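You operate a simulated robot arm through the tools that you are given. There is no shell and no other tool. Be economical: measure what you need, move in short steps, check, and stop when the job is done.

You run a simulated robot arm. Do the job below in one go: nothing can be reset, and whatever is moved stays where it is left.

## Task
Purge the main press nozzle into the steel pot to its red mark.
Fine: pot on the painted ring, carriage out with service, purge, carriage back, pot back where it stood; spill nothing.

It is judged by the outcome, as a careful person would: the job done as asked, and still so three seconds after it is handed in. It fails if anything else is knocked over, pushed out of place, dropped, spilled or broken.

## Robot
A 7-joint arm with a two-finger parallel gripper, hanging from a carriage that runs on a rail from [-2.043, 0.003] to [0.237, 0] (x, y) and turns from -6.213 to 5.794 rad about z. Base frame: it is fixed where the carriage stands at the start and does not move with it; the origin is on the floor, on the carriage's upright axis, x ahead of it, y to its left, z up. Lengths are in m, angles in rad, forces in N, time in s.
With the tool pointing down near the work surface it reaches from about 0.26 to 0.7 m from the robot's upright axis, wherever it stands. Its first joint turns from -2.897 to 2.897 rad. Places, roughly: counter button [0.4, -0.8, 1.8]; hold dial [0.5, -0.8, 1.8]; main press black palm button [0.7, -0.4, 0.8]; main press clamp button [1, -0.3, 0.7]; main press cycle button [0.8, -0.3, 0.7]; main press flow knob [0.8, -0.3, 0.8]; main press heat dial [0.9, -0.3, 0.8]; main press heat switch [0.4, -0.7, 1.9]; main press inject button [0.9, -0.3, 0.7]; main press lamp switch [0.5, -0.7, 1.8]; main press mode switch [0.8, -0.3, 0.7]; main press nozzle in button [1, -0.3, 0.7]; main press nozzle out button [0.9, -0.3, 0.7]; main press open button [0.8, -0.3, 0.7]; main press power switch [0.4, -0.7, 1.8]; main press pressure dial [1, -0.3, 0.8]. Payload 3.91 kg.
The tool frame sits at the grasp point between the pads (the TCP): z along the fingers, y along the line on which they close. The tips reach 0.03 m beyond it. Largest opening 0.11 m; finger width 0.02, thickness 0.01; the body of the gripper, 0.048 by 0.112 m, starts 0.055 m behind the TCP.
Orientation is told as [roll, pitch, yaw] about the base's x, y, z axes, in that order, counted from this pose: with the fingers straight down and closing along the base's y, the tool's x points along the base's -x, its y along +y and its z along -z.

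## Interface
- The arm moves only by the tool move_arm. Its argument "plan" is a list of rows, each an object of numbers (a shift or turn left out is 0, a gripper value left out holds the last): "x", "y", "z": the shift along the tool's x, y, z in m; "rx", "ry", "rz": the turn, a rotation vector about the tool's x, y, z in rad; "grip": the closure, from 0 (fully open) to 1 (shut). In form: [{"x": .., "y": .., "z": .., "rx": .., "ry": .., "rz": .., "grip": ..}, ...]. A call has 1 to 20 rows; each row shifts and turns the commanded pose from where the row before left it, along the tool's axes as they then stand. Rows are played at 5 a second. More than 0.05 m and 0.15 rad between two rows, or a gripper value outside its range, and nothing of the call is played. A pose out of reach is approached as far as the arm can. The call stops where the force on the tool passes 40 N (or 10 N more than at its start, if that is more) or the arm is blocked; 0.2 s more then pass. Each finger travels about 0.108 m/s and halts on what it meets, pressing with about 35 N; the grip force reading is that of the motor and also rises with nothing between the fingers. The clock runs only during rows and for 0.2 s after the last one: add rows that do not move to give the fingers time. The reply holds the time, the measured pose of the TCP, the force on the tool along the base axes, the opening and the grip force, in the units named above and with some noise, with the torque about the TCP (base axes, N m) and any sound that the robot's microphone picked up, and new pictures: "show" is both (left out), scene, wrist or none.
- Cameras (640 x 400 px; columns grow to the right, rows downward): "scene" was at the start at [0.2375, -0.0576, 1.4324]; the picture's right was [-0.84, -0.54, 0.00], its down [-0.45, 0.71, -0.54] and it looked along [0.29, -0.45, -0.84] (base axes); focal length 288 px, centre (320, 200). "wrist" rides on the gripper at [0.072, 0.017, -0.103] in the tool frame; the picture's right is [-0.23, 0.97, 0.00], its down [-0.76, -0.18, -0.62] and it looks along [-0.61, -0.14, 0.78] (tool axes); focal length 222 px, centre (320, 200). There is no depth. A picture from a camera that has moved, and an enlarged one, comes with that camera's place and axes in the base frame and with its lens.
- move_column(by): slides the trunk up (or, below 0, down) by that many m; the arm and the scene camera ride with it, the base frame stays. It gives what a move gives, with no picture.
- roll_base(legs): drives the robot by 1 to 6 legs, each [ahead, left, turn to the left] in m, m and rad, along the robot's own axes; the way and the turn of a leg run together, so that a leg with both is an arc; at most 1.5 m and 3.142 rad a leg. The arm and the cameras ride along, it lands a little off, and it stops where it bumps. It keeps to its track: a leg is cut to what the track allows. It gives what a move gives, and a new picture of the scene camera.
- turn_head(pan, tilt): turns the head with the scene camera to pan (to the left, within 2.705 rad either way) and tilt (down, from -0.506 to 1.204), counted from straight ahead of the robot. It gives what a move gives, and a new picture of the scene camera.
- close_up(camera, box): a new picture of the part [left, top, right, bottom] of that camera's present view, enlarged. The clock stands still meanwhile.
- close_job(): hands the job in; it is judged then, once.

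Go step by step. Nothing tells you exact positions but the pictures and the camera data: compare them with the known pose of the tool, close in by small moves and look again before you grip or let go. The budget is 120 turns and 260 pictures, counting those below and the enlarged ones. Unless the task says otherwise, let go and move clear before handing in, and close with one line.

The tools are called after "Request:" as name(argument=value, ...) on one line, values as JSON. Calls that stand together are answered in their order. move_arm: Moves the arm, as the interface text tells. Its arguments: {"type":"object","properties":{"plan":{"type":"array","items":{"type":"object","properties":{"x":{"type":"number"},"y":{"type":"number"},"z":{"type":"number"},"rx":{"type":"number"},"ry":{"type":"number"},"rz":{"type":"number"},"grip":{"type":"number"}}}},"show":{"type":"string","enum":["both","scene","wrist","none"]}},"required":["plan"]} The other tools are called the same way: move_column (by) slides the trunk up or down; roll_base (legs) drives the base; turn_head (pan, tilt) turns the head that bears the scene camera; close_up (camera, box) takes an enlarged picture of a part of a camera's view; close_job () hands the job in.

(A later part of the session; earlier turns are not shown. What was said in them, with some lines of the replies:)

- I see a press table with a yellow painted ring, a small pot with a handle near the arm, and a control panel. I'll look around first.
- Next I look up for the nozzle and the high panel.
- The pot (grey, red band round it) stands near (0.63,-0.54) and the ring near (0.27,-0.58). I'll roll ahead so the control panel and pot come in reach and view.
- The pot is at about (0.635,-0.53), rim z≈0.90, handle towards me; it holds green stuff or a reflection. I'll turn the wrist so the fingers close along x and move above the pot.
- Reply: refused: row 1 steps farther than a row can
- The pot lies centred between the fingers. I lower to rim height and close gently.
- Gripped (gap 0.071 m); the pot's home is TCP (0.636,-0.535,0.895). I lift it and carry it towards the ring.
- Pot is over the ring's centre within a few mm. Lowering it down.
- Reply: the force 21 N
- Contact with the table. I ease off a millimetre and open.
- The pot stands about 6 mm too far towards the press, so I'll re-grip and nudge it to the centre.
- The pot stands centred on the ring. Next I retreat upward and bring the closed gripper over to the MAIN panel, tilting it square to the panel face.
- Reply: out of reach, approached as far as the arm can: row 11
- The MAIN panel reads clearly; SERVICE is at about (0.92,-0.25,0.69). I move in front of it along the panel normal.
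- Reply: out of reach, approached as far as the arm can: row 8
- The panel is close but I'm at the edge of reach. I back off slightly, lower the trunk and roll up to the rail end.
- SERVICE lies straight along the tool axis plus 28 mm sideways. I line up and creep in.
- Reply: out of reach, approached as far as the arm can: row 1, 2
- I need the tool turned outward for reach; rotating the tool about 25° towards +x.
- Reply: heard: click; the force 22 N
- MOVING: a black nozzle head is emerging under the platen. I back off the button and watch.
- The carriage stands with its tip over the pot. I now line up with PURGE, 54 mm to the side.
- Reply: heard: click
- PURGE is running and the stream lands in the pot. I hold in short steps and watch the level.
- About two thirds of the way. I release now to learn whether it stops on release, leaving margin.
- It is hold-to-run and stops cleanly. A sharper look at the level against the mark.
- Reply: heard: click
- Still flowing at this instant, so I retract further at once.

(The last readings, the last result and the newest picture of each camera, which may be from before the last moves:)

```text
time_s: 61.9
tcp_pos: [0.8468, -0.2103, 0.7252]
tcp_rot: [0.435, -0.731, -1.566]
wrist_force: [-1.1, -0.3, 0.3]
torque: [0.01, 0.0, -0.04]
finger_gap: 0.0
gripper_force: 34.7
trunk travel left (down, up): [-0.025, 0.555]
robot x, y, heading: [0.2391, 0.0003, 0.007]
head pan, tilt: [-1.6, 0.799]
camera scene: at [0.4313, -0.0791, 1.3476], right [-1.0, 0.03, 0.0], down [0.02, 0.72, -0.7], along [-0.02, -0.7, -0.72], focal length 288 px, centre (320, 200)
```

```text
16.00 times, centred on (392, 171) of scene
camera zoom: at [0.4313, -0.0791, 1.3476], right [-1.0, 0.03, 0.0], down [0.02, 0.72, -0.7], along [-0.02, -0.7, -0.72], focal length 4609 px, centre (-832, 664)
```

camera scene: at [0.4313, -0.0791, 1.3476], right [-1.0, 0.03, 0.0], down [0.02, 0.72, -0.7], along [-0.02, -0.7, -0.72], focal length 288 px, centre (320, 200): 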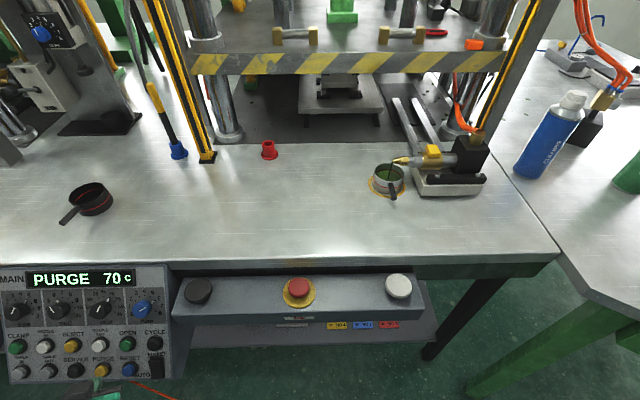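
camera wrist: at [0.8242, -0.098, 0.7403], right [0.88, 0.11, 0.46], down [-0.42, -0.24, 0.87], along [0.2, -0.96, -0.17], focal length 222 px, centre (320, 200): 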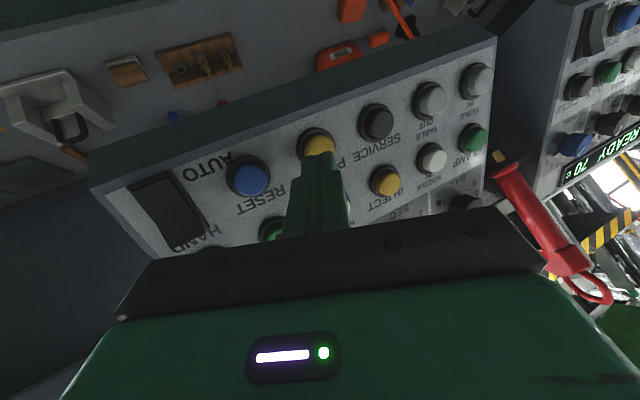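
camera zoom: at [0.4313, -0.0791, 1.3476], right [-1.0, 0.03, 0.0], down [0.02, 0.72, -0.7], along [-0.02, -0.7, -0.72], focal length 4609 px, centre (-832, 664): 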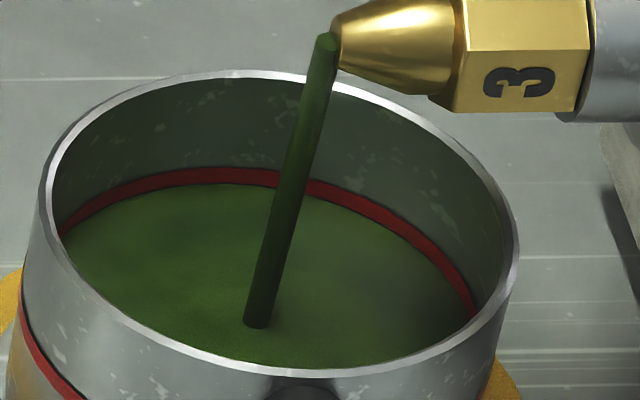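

Level just touches the bottom edge of the mark; purge seems to run for a minimum time (~2.2 s per press). I wait one short step, staying near the button.

Request:
move_arm(plan=[{"z": 0.016}], show="none")

Request:
close_up(camera="scene", box=[376, 160, 408, 182])

```text
time_s: 62.3
tcp_pos: [0.854, -0.2202, 0.7151]
tcp_rot: [0.436, -0.729, -1.569]
wrist_force: [0.1, 0.0, -0.1]
torque: [0.02, 0.02, 0.03]
finger_gap: 0.0
gripper_force: 35.1
trunk travel left (down, up): [-0.025, 0.555]
robot x, y, heading: [0.2307, -0.0009, -0.0]
head pan, tilt: [-1.6, 0.799]
```

```text
16.00 times, centred on (392, 171) of scene
camera zoom: at [0.4317, -0.0794, 1.3477], right [-1.0, 0.03, 0.0], down [0.02, 0.72, -0.7], along [-0.02, -0.7, -0.72], focal length 4609 px, centre (-832, 664)
```

zoom: 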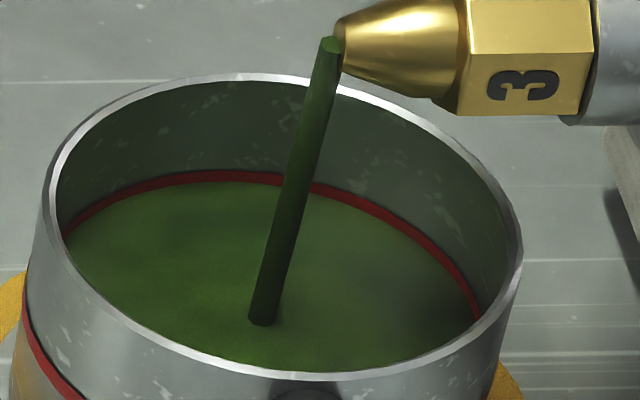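

Request:
move_arm(plan=[{}], show="none")

Request:
close_up(camera="scene", box=[376, 160, 408, 182])

```text
time_s: 62.7
tcp_pos: [0.854, -0.2201, 0.7155]
tcp_rot: [0.435, -0.73, -1.567]
wrist_force: [0.9, 0.1, -0.9]
torque: [0.01, -0.02, 0.01]
finger_gap: 0.0001
gripper_force: 35.3
trunk travel left (down, up): [-0.025, 0.555]
robot x, y, heading: [0.2384, -0.0009, -0.002]
head pan, tilt: [-1.6, 0.799]
```

```text
16.00 times, centred on (392, 171) of scene
camera zoom: at [0.4316, -0.0793, 1.3476], right [-1.0, 0.03, 0.0], down [0.02, 0.72, -0.7], along [-0.02, -0.7, -0.72], focal length 4609 px, centre (-832, 664)
```

zoom: 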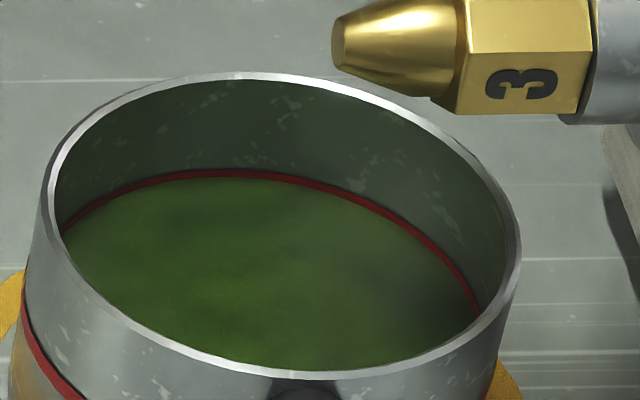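

The purge stopped by itself with the level in the middle of the red mark. Now back to SERVICE to return the carriage.

Request:
move_arm(plan=[{"x": 0.003, "y": 0.024, "z": 0.005}, {"y": 0.023, "z": 0.008}, {"z": 0.0075}, {}], show="wrist")

Request:
close_up(camera="wrist", box=[240, 70, 400, 200])

```text
time_s: 63.7
tcp_pos: [0.9045, -0.2183, 0.7158]
tcp_rot: [0.435, -0.73, -1.567]
wrist_force: [-0.1, 0.7, -0.5]
torque: [-0.01, -0.05, -0.04]
finger_gap: 0.0
gripper_force: 34.8
trunk travel left (down, up): [-0.025, 0.555]
robot x, y, heading: [0.2367, -0.0006, 0.006]
head pan, tilt: [-1.6, 0.799]
camera wrist: at [0.8754, -0.0956, 0.7425], right [0.88, 0.11, 0.46], down [-0.42, -0.24, 0.87], along [0.2, -0.96, -0.17], focal length 222 px, centre (320, 200)
```

wrist: 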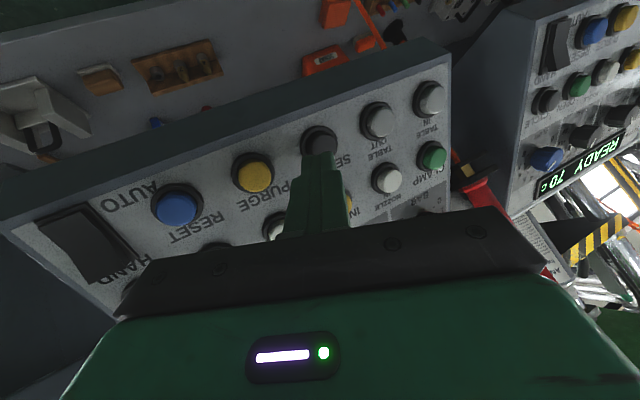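

```text
3.08 times, centred on (320, 135) of wrist
camera zoom: at [0.8754, -0.0956, 0.7425], right [0.88, 0.11, 0.46], down [-0.42, -0.24, 0.87], along [0.2, -0.96, -0.17], focal length 684 px, centre (320, 400)
```

zoom: 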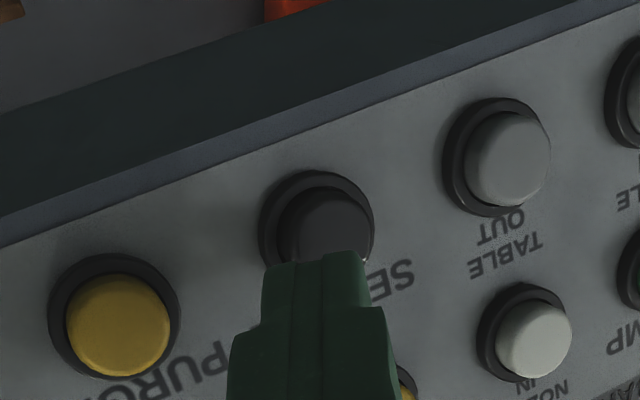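

Request:
move_arm(plan=[{"z": 0.008}, {"z": 0.008}, {"z": 0.005}, {"z": -0.012}, {"z": -0.015}], show="scene")

```text
time_s: 64.9
tcp_pos: [0.9035, -0.2136, 0.7204]
tcp_rot: [0.435, -0.728, -1.568]
wrist_force: [0.7, 0.0, 0.5]
torque: [0.01, -0.01, -0.03]
finger_gap: 0.0
gripper_force: 35.1
trunk travel left (down, up): [-0.025, 0.555]
robot x, y, heading: [0.2343, -0.0002, 0.001]
head pan, tilt: [-1.6, 0.799]
heard: click
camera scene: at [0.4316, -0.0791, 1.3476], right [-1.0, 0.03, 0.0], down [0.02, 0.72, -0.7], along [-0.02, -0.7, -0.72], focal length 288 px, centre (320, 200)
```

scene: 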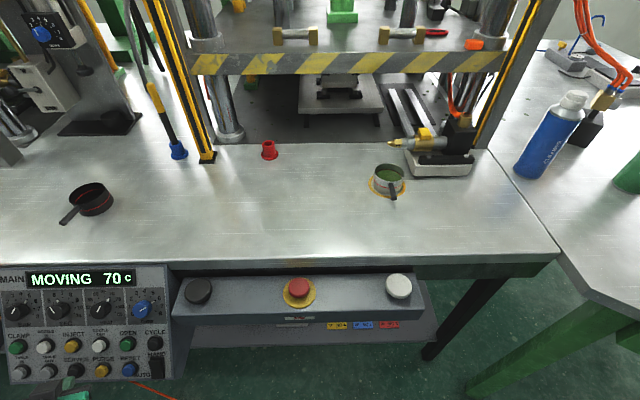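

The carriage is retracting. I back the arm out and straighten it.

Request:
move_arm(plan=[{"z": -0.03}, {"z": -0.03}, {"rx": 0.145}, {"rx": 0.145}, {"rx": 0.145}, {"x": -0.02, "z": -0.025}, {"x": -0.02, "z": -0.025}, {"x": -0.02, "z": -0.025}], show="none")

Request:
move_column(by=0.1)

Request:
move_arm(plan=[{"x": -0.03, "z": -0.03}, {"x": -0.03, "z": -0.03}, {"ry": 0.146}, {"ry": 0.146}, {"ry": 0.146}, {"ry": 0.146}, {"ry": 0.146}], show="scene")

```text
time_s: 66.7
tcp_pos: [0.8775, -0.1727, 0.8557]
tcp_rot: [0.001, -0.728, -1.567]
wrist_force: [0.2, 0.5, -0.2]
torque: [0.01, 0.0, -0.02]
finger_gap: 0.0
gripper_force: 35.3
trunk travel left (down, up): [-0.025, 0.555]
robot x, y, heading: [0.2329, 0.0021, 0.006]
head pan, tilt: [-1.6, 0.799]
```

```text
time_s: 68.0
tcp_pos: [0.8773, -0.1716, 0.9548]
tcp_rot: [0.0, -0.73, -1.568]
wrist_force: [0.5, 0.0, -0.2]
torque: [0.03, -0.03, 0.03]
finger_gap: 0.0
gripper_force: 34.6
trunk travel left (down, up): [-0.125, 0.455]
robot x, y, heading: [0.2326, -0.0006, 0.002]
head pan, tilt: [-1.6, 0.799]
```

```text
time_s: 69.6
tcp_pos: [0.877, -0.1767, 1.0395]
tcp_rot: [-0.001, 0.004, -1.566]
wrist_force: [0.4, 0.6, -0.6]
torque: [0.0, 0.0, -0.01]
finger_gap: 0.0001
gripper_force: 34.4
trunk travel left (down, up): [-0.125, 0.455]
robot x, y, heading: [0.2322, -0.0016, 0.006]
head pan, tilt: [-1.6, 0.799]
camera scene: at [0.4316, -0.0792, 1.4476], right [-1.0, 0.03, 0.0], down [0.02, 0.72, -0.7], along [-0.02, -0.7, -0.72], focal length 288 px, centre (320, 200)
```

scene: 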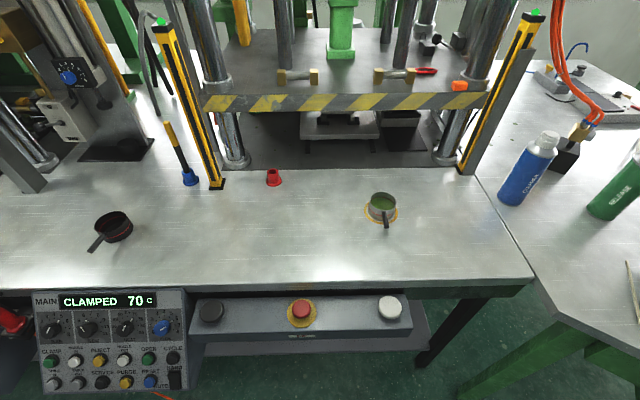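

The carriage is home. I open the gripper and go back over the pot.

Request:
move_arm(plan=[{"x": -0.0341, "y": -0.0346, "grip": 0}, {"x": -0.0341, "y": -0.0346}, {"x": -0.0341, "y": -0.0346}, {"x": -0.0341, "y": -0.0346}, {"x": -0.0341, "y": -0.0346}, {"x": -0.0341, "y": -0.0346}, {"x": -0.0341, "y": -0.0346}, {"x": -0.0341, "y": -0.0346}, {"x": -0.0171, "y": -0.0389}, {"x": -0.0171, "y": -0.0389}, {"x": -0.0171, "y": -0.0389}, {"x": -0.0171, "y": -0.0389}, {"x": -0.0171, "y": -0.0389}, {"x": -0.0171, "y": -0.0389}, {"x": -0.0171, "y": -0.0389}, {"x": -0.0171, "y": -0.0389}, {"x": -0.0171, "y": -0.0389}, {}], show="wrist")

Request:
close_up(camera="wrist", box=[220, 20, 420, 165])

```text
time_s: 73.4
tcp_pos: [0.2538, -0.6072, 1.0374]
tcp_rot: [0.0, -0.002, -1.567]
wrist_force: [-0.8, -0.2, -0.3]
torque: [0.0, -0.01, 0.01]
finger_gap: 0.1101
gripper_force: 0.0
trunk travel left (down, up): [-0.125, 0.455]
robot x, y, heading: [0.2335, 0.0041, 0.007]
head pan, tilt: [-1.6, 0.799]
camera wrist: at [0.2699, -0.5337, 1.1409], right [0.97, -0.22, 0.0], down [-0.17, -0.76, 0.62], along [-0.14, -0.61, -0.78], focal length 222 px, centre (320, 200)
```

wrist: 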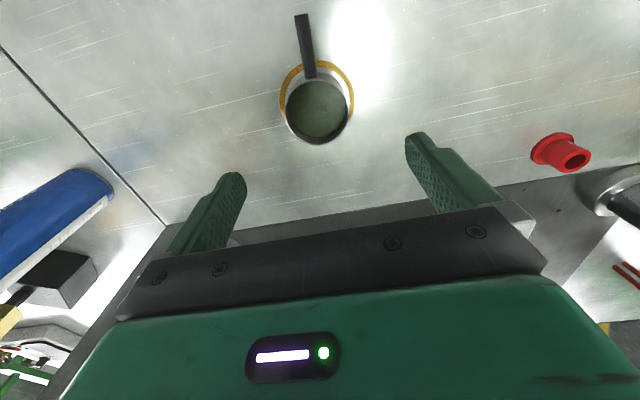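

```text
2.76 times, centred on (320, 92) of wrist
camera zoom: at [0.2699, -0.5337, 1.1409], right [0.97, -0.22, 0.0], down [-0.17, -0.76, 0.62], along [-0.14, -0.61, -0.78], focal length 613 px, centre (320, 497)
```

zoom: 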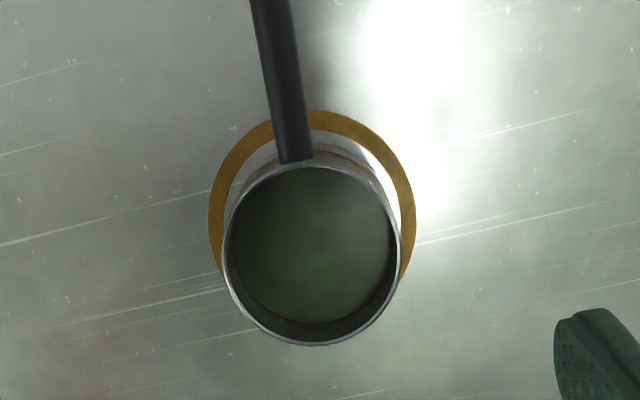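

Request:
move_arm(plan=[{"x": 0.0025, "y": -0.0035, "z": 0.04}, {"z": 0.045}, {"z": 0.035}, {"z": 0.018}, {}], show="wrist")

```text
time_s: 74.6
tcp_pos: [0.248, -0.6049, 0.9027]
tcp_rot: [0.001, 0.0, -1.569]
wrist_force: [-0.6, 0.6, -1.1]
torque: [0.01, -0.01, 0.04]
finger_gap: 0.1098
gripper_force: 0.1
trunk travel left (down, up): [-0.125, 0.455]
robot x, y, heading: [0.2337, 0.0014, 0.003]
head pan, tilt: [-1.6, 0.799]
camera wrist: at [0.2656, -0.5319, 1.0065], right [0.97, -0.22, 0.0], down [-0.17, -0.76, 0.62], along [-0.14, -0.61, -0.78], focal length 222 px, centre (320, 200)
```

wrist: 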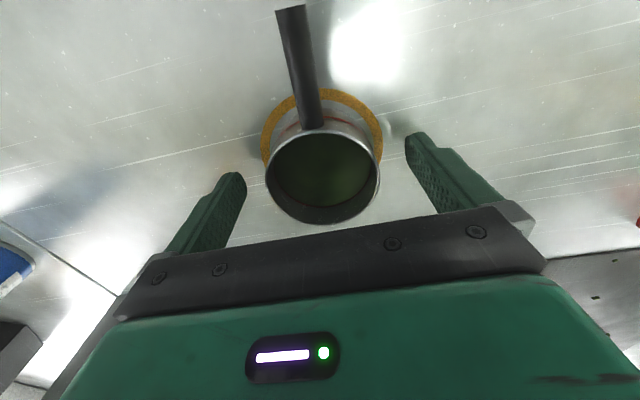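

Request:
move_arm(plan=[{"y": 0.002, "z": 0.004}, {"grip": 0.2}, {"grip": 0.28}, {"grip": 0.33}, {"grip": 0.4}, {"grip": 0.42}], show="wrist")

```text
time_s: 76.0
tcp_pos: [0.252, -0.6039, 0.8984]
tcp_rot: [0.0, 0.001, -1.568]
wrist_force: [-0.4, -0.1, 0.8]
torque: [0.02, 0.06, 0.08]
finger_gap: 0.0708
gripper_force: 34.7
trunk travel left (down, up): [-0.125, 0.455]
robot x, y, heading: [0.2328, 0.0006, 0.002]
head pan, tilt: [-1.6, 0.799]
camera wrist: at [0.2677, -0.5312, 1.0021], right [0.97, -0.22, 0.0], down [-0.17, -0.76, 0.62], along [-0.14, -0.61, -0.78], focal length 222 px, centre (320, 200)
```

wrist: 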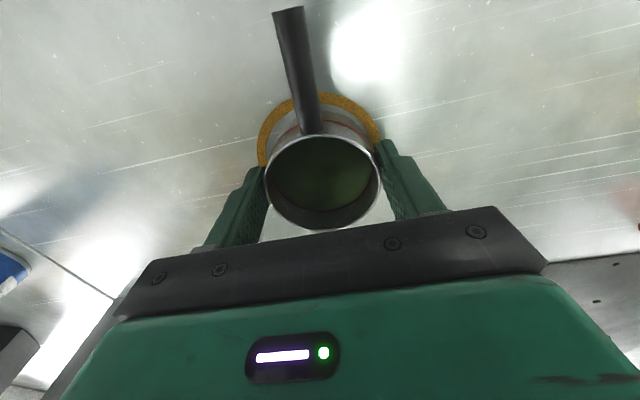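

Gripped as before. I lift and carry it smoothly back to its home spot.

Request:
move_arm(plan=[{"z": -0.006}, {"z": -0.012}, {"z": -0.014}, {"z": -0.01}, {"z": -0.004}, {"x": 0.0009, "y": 0.005}, {"x": 0.0018, "y": 0.01}, {"x": 0.0027, "y": 0.015}, {"x": 0.0036, "y": 0.02}, {"x": 0.0036, "y": 0.02}, {"x": 0.0036, "y": 0.02}, {"x": 0.0036, "y": 0.02}, {"x": 0.0036, "y": 0.02}, {"x": 0.0036, "y": 0.02}, {"x": 0.0036, "y": 0.02}, {"x": 0.0036, "y": 0.02}, {"x": 0.0027, "y": 0.015}, {"x": 0.0018, "y": 0.01}, {"x": 0.0009, "y": 0.005}], show="wrist")

```text
time_s: 80.0
tcp_pos: [0.4697, -0.5635, 0.9445]
tcp_rot: [-0.001, -0.002, -1.567]
wrist_force: [-0.6, 0.2, -1.1]
torque: [0.0, 0.0, 0.03]
finger_gap: 0.0713
gripper_force: 35.0
trunk travel left (down, up): [-0.125, 0.455]
robot x, y, heading: [0.2286, -0.0034, 0.0]
head pan, tilt: [-1.6, 0.799]
camera wrist: at [0.4859, -0.4903, 1.0472], right [0.97, -0.22, 0.0], down [-0.18, -0.76, 0.62], along [-0.14, -0.61, -0.78], focal length 222 px, centre (320, 200)
```

wrist: 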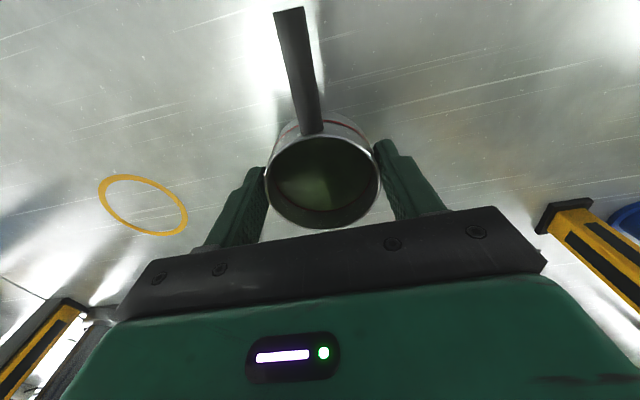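

Request:
move_arm(plan=[{"x": 0.0009, "y": 0.005}, {"x": 0.0017, "y": 0.01}, {"x": 0.0026, "y": 0.015}, {"x": 0.0034, "y": 0.02}, {"x": 0.0034, "y": 0.02}, {"x": 0.0034, "y": 0.02}, {"x": 0.0034, "y": 0.02}, {"x": 0.0034, "y": 0.02}, {"x": 0.0026, "y": 0.015}, {"x": 0.0019, "y": 0.011}, {"x": 0.0017, "y": 0.0096}, {}, {"z": 0.015}, {"z": 0.015}, {"z": 0.008}, {}], show="both")

```text
time_s: 83.4
tcp_pos: [0.6371, -0.5329, 0.9062]
tcp_rot: [0.001, 0.001, -1.568]
wrist_force: [-0.2, 0.4, -2.0]
torque: [-0.02, 0.01, -0.02]
finger_gap: 0.0709
gripper_force: 35.2
trunk travel left (down, up): [-0.125, 0.455]
robot x, y, heading: [0.2324, -0.0035, 0.001]
head pan, tilt: [-1.6, 0.799]
camera scene: at [0.4315, -0.0792, 1.4476], right [-1.0, 0.03, 0.0], down [0.02, 0.72, -0.7], along [-0.02, -0.7, -0.72], focal length 288 px, centre (320, 200)
camera wrist: at [0.653, -0.4605, 1.0087], right [0.97, -0.22, 0.0], down [-0.17, -0.76, 0.62], along [-0.14, -0.61, -0.78], focal length 222 px, centre (320, 200)
```

scene: 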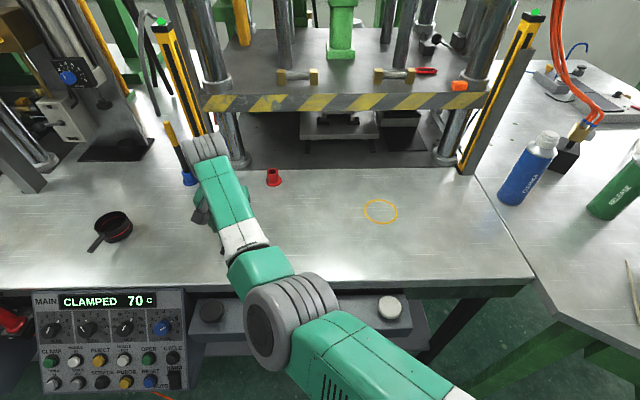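
wrist: 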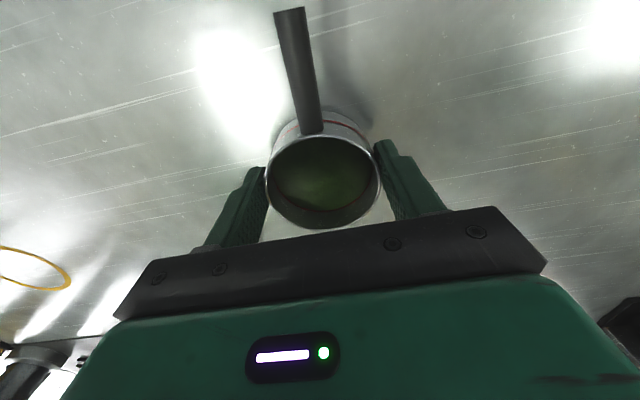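

Request:
move_arm(plan=[{"x": -0.0015, "z": 0.005}, {"z": 0.002}, {}], show="none")

```text
time_s: 84.2
tcp_pos: [0.6351, -0.5361, 0.899]
tcp_rot: [0.001, 0.001, -1.567]
wrist_force: [-1.2, 2.3, 7.9]
torque: [0.26, 0.06, 0.0]
finger_gap: 0.0708
gripper_force: 35.2
trunk travel left (down, up): [-0.125, 0.455]
robot x, y, heading: [0.235, -0.0002, 0.002]
head pan, tilt: [-1.6, 0.799]
```

Light contact (about 8 N). I release gently and lift away.

Request:
move_arm(plan=[{"z": -0.0005}, {"grip": 0.33}, {"grip": 0.25}, {"grip": 0.1}, {"grip": 0}, {}, {"z": -0.03}, {"z": -0.04}, {"z": -0.045}], show="wrist")

Request:
close_up(camera="wrist", box=[200, 60, 480, 235])

```text
time_s: 86.2
tcp_pos: [0.6356, -0.5343, 1.0136]
tcp_rot: [-0.002, 0.001, -1.568]
wrist_force: [-0.6, 0.3, -0.2]
torque: [-0.03, 0.02, -0.02]
finger_gap: 0.1101
gripper_force: 0.2
trunk travel left (down, up): [-0.125, 0.455]
robot x, y, heading: [0.2324, -0.0012, 0.002]
head pan, tilt: [-1.6, 0.799]
camera wrist: at [0.653, -0.4619, 1.1168], right [0.97, -0.22, 0.0], down [-0.17, -0.76, 0.62], along [-0.14, -0.61, -0.78], focal length 222 px, centre (320, 200)
```

wrist: 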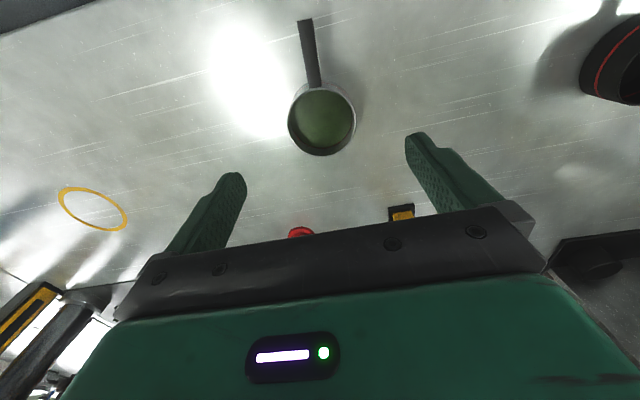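

```text
2.29 times, centred on (340, 148) of wrist
camera zoom: at [0.653, -0.4619, 1.1168], right [0.97, -0.22, 0.0], down [-0.17, -0.76, 0.62], along [-0.14, -0.61, -0.78], focal length 508 px, centre (274, 320)
```

zoom: 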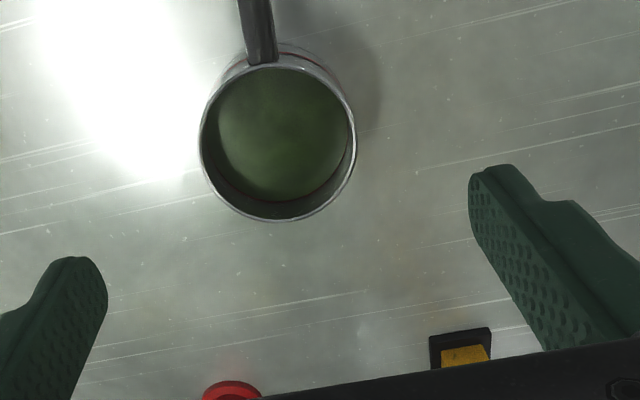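

The pot is back within ~2 mm. I retreat and take a final look at everything.

Request:
move_arm(plan=[{"z": -0.05}, {"z": -0.05}, {"z": -0.04}, {"x": 0.045}, {"x": 0.045}, {"x": 0.045}, {"x": 0.045}, {"x": 0.045}, {"x": 0.045}, {"x": 0.045}, {"x": 0.03}], show="scene")

Request:
close_up(camera="scene", box=[270, 60, 500, 240])

Request:
close_up(camera="scene", box=[180, 160, 270, 240])

```text
time_s: 88.6
tcp_pos: [0.6319, -0.1907, 1.1514]
tcp_rot: [0.002, 0.0, -1.568]
wrist_force: [0.0, 0.2, -0.3]
torque: [0.01, 0.02, -0.01]
finger_gap: 0.1101
gripper_force: 0.1
trunk travel left (down, up): [-0.125, 0.455]
robot x, y, heading: [0.2343, -0.0013, 0.004]
head pan, tilt: [-1.6, 0.799]
camera scene: at [0.4315, -0.0792, 1.4476], right [-1.0, 0.03, 0.0], down [0.02, 0.72, -0.7], along [-0.02, -0.7, -0.72], focal length 288 px, centre (320, 200)
```

scene: 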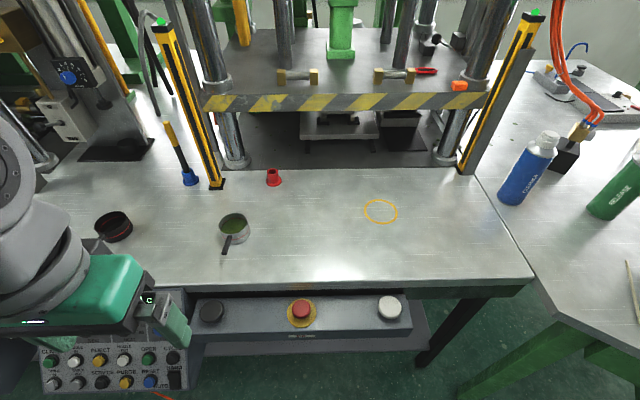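

```text
2.22 times, centred on (385, 150) of scene
camera zoom: at [0.4315, -0.0792, 1.4476], right [-1.0, 0.03, 0.0], down [0.02, 0.72, -0.7], along [-0.02, -0.7, -0.72], focal length 640 px, centre (176, 311)
```

zoom: 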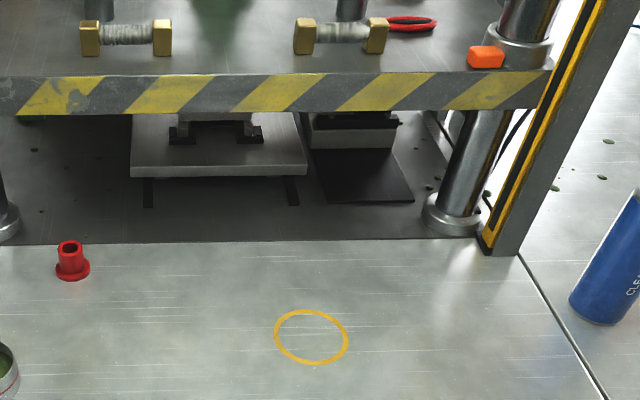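

```text
5.00 times, centred on (225, 200) of scene
camera zoom: at [0.4315, -0.0792, 1.4476], right [-1.0, 0.03, 0.0], down [0.02, 0.72, -0.7], along [-0.02, -0.7, -0.72], focal length 1440 px, centre (795, 200)
```

zoom: 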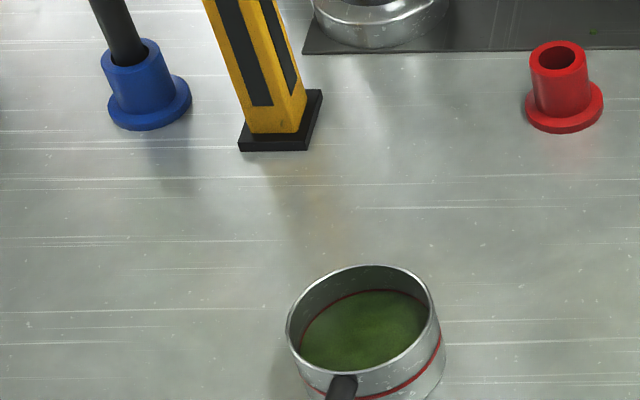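

The pot is filled to its red mark and back at its place. The carriage is home, the ring and bench are clean, and the arm is clear, so I hand in.

Request:
close_job()

```text
The job is handed in.
```

The main press nozzle is purged into the steel pot up to its red mark. The carriage is back in, the pot stands within about 2 mm of where it was, and I saw no spill on the bench.
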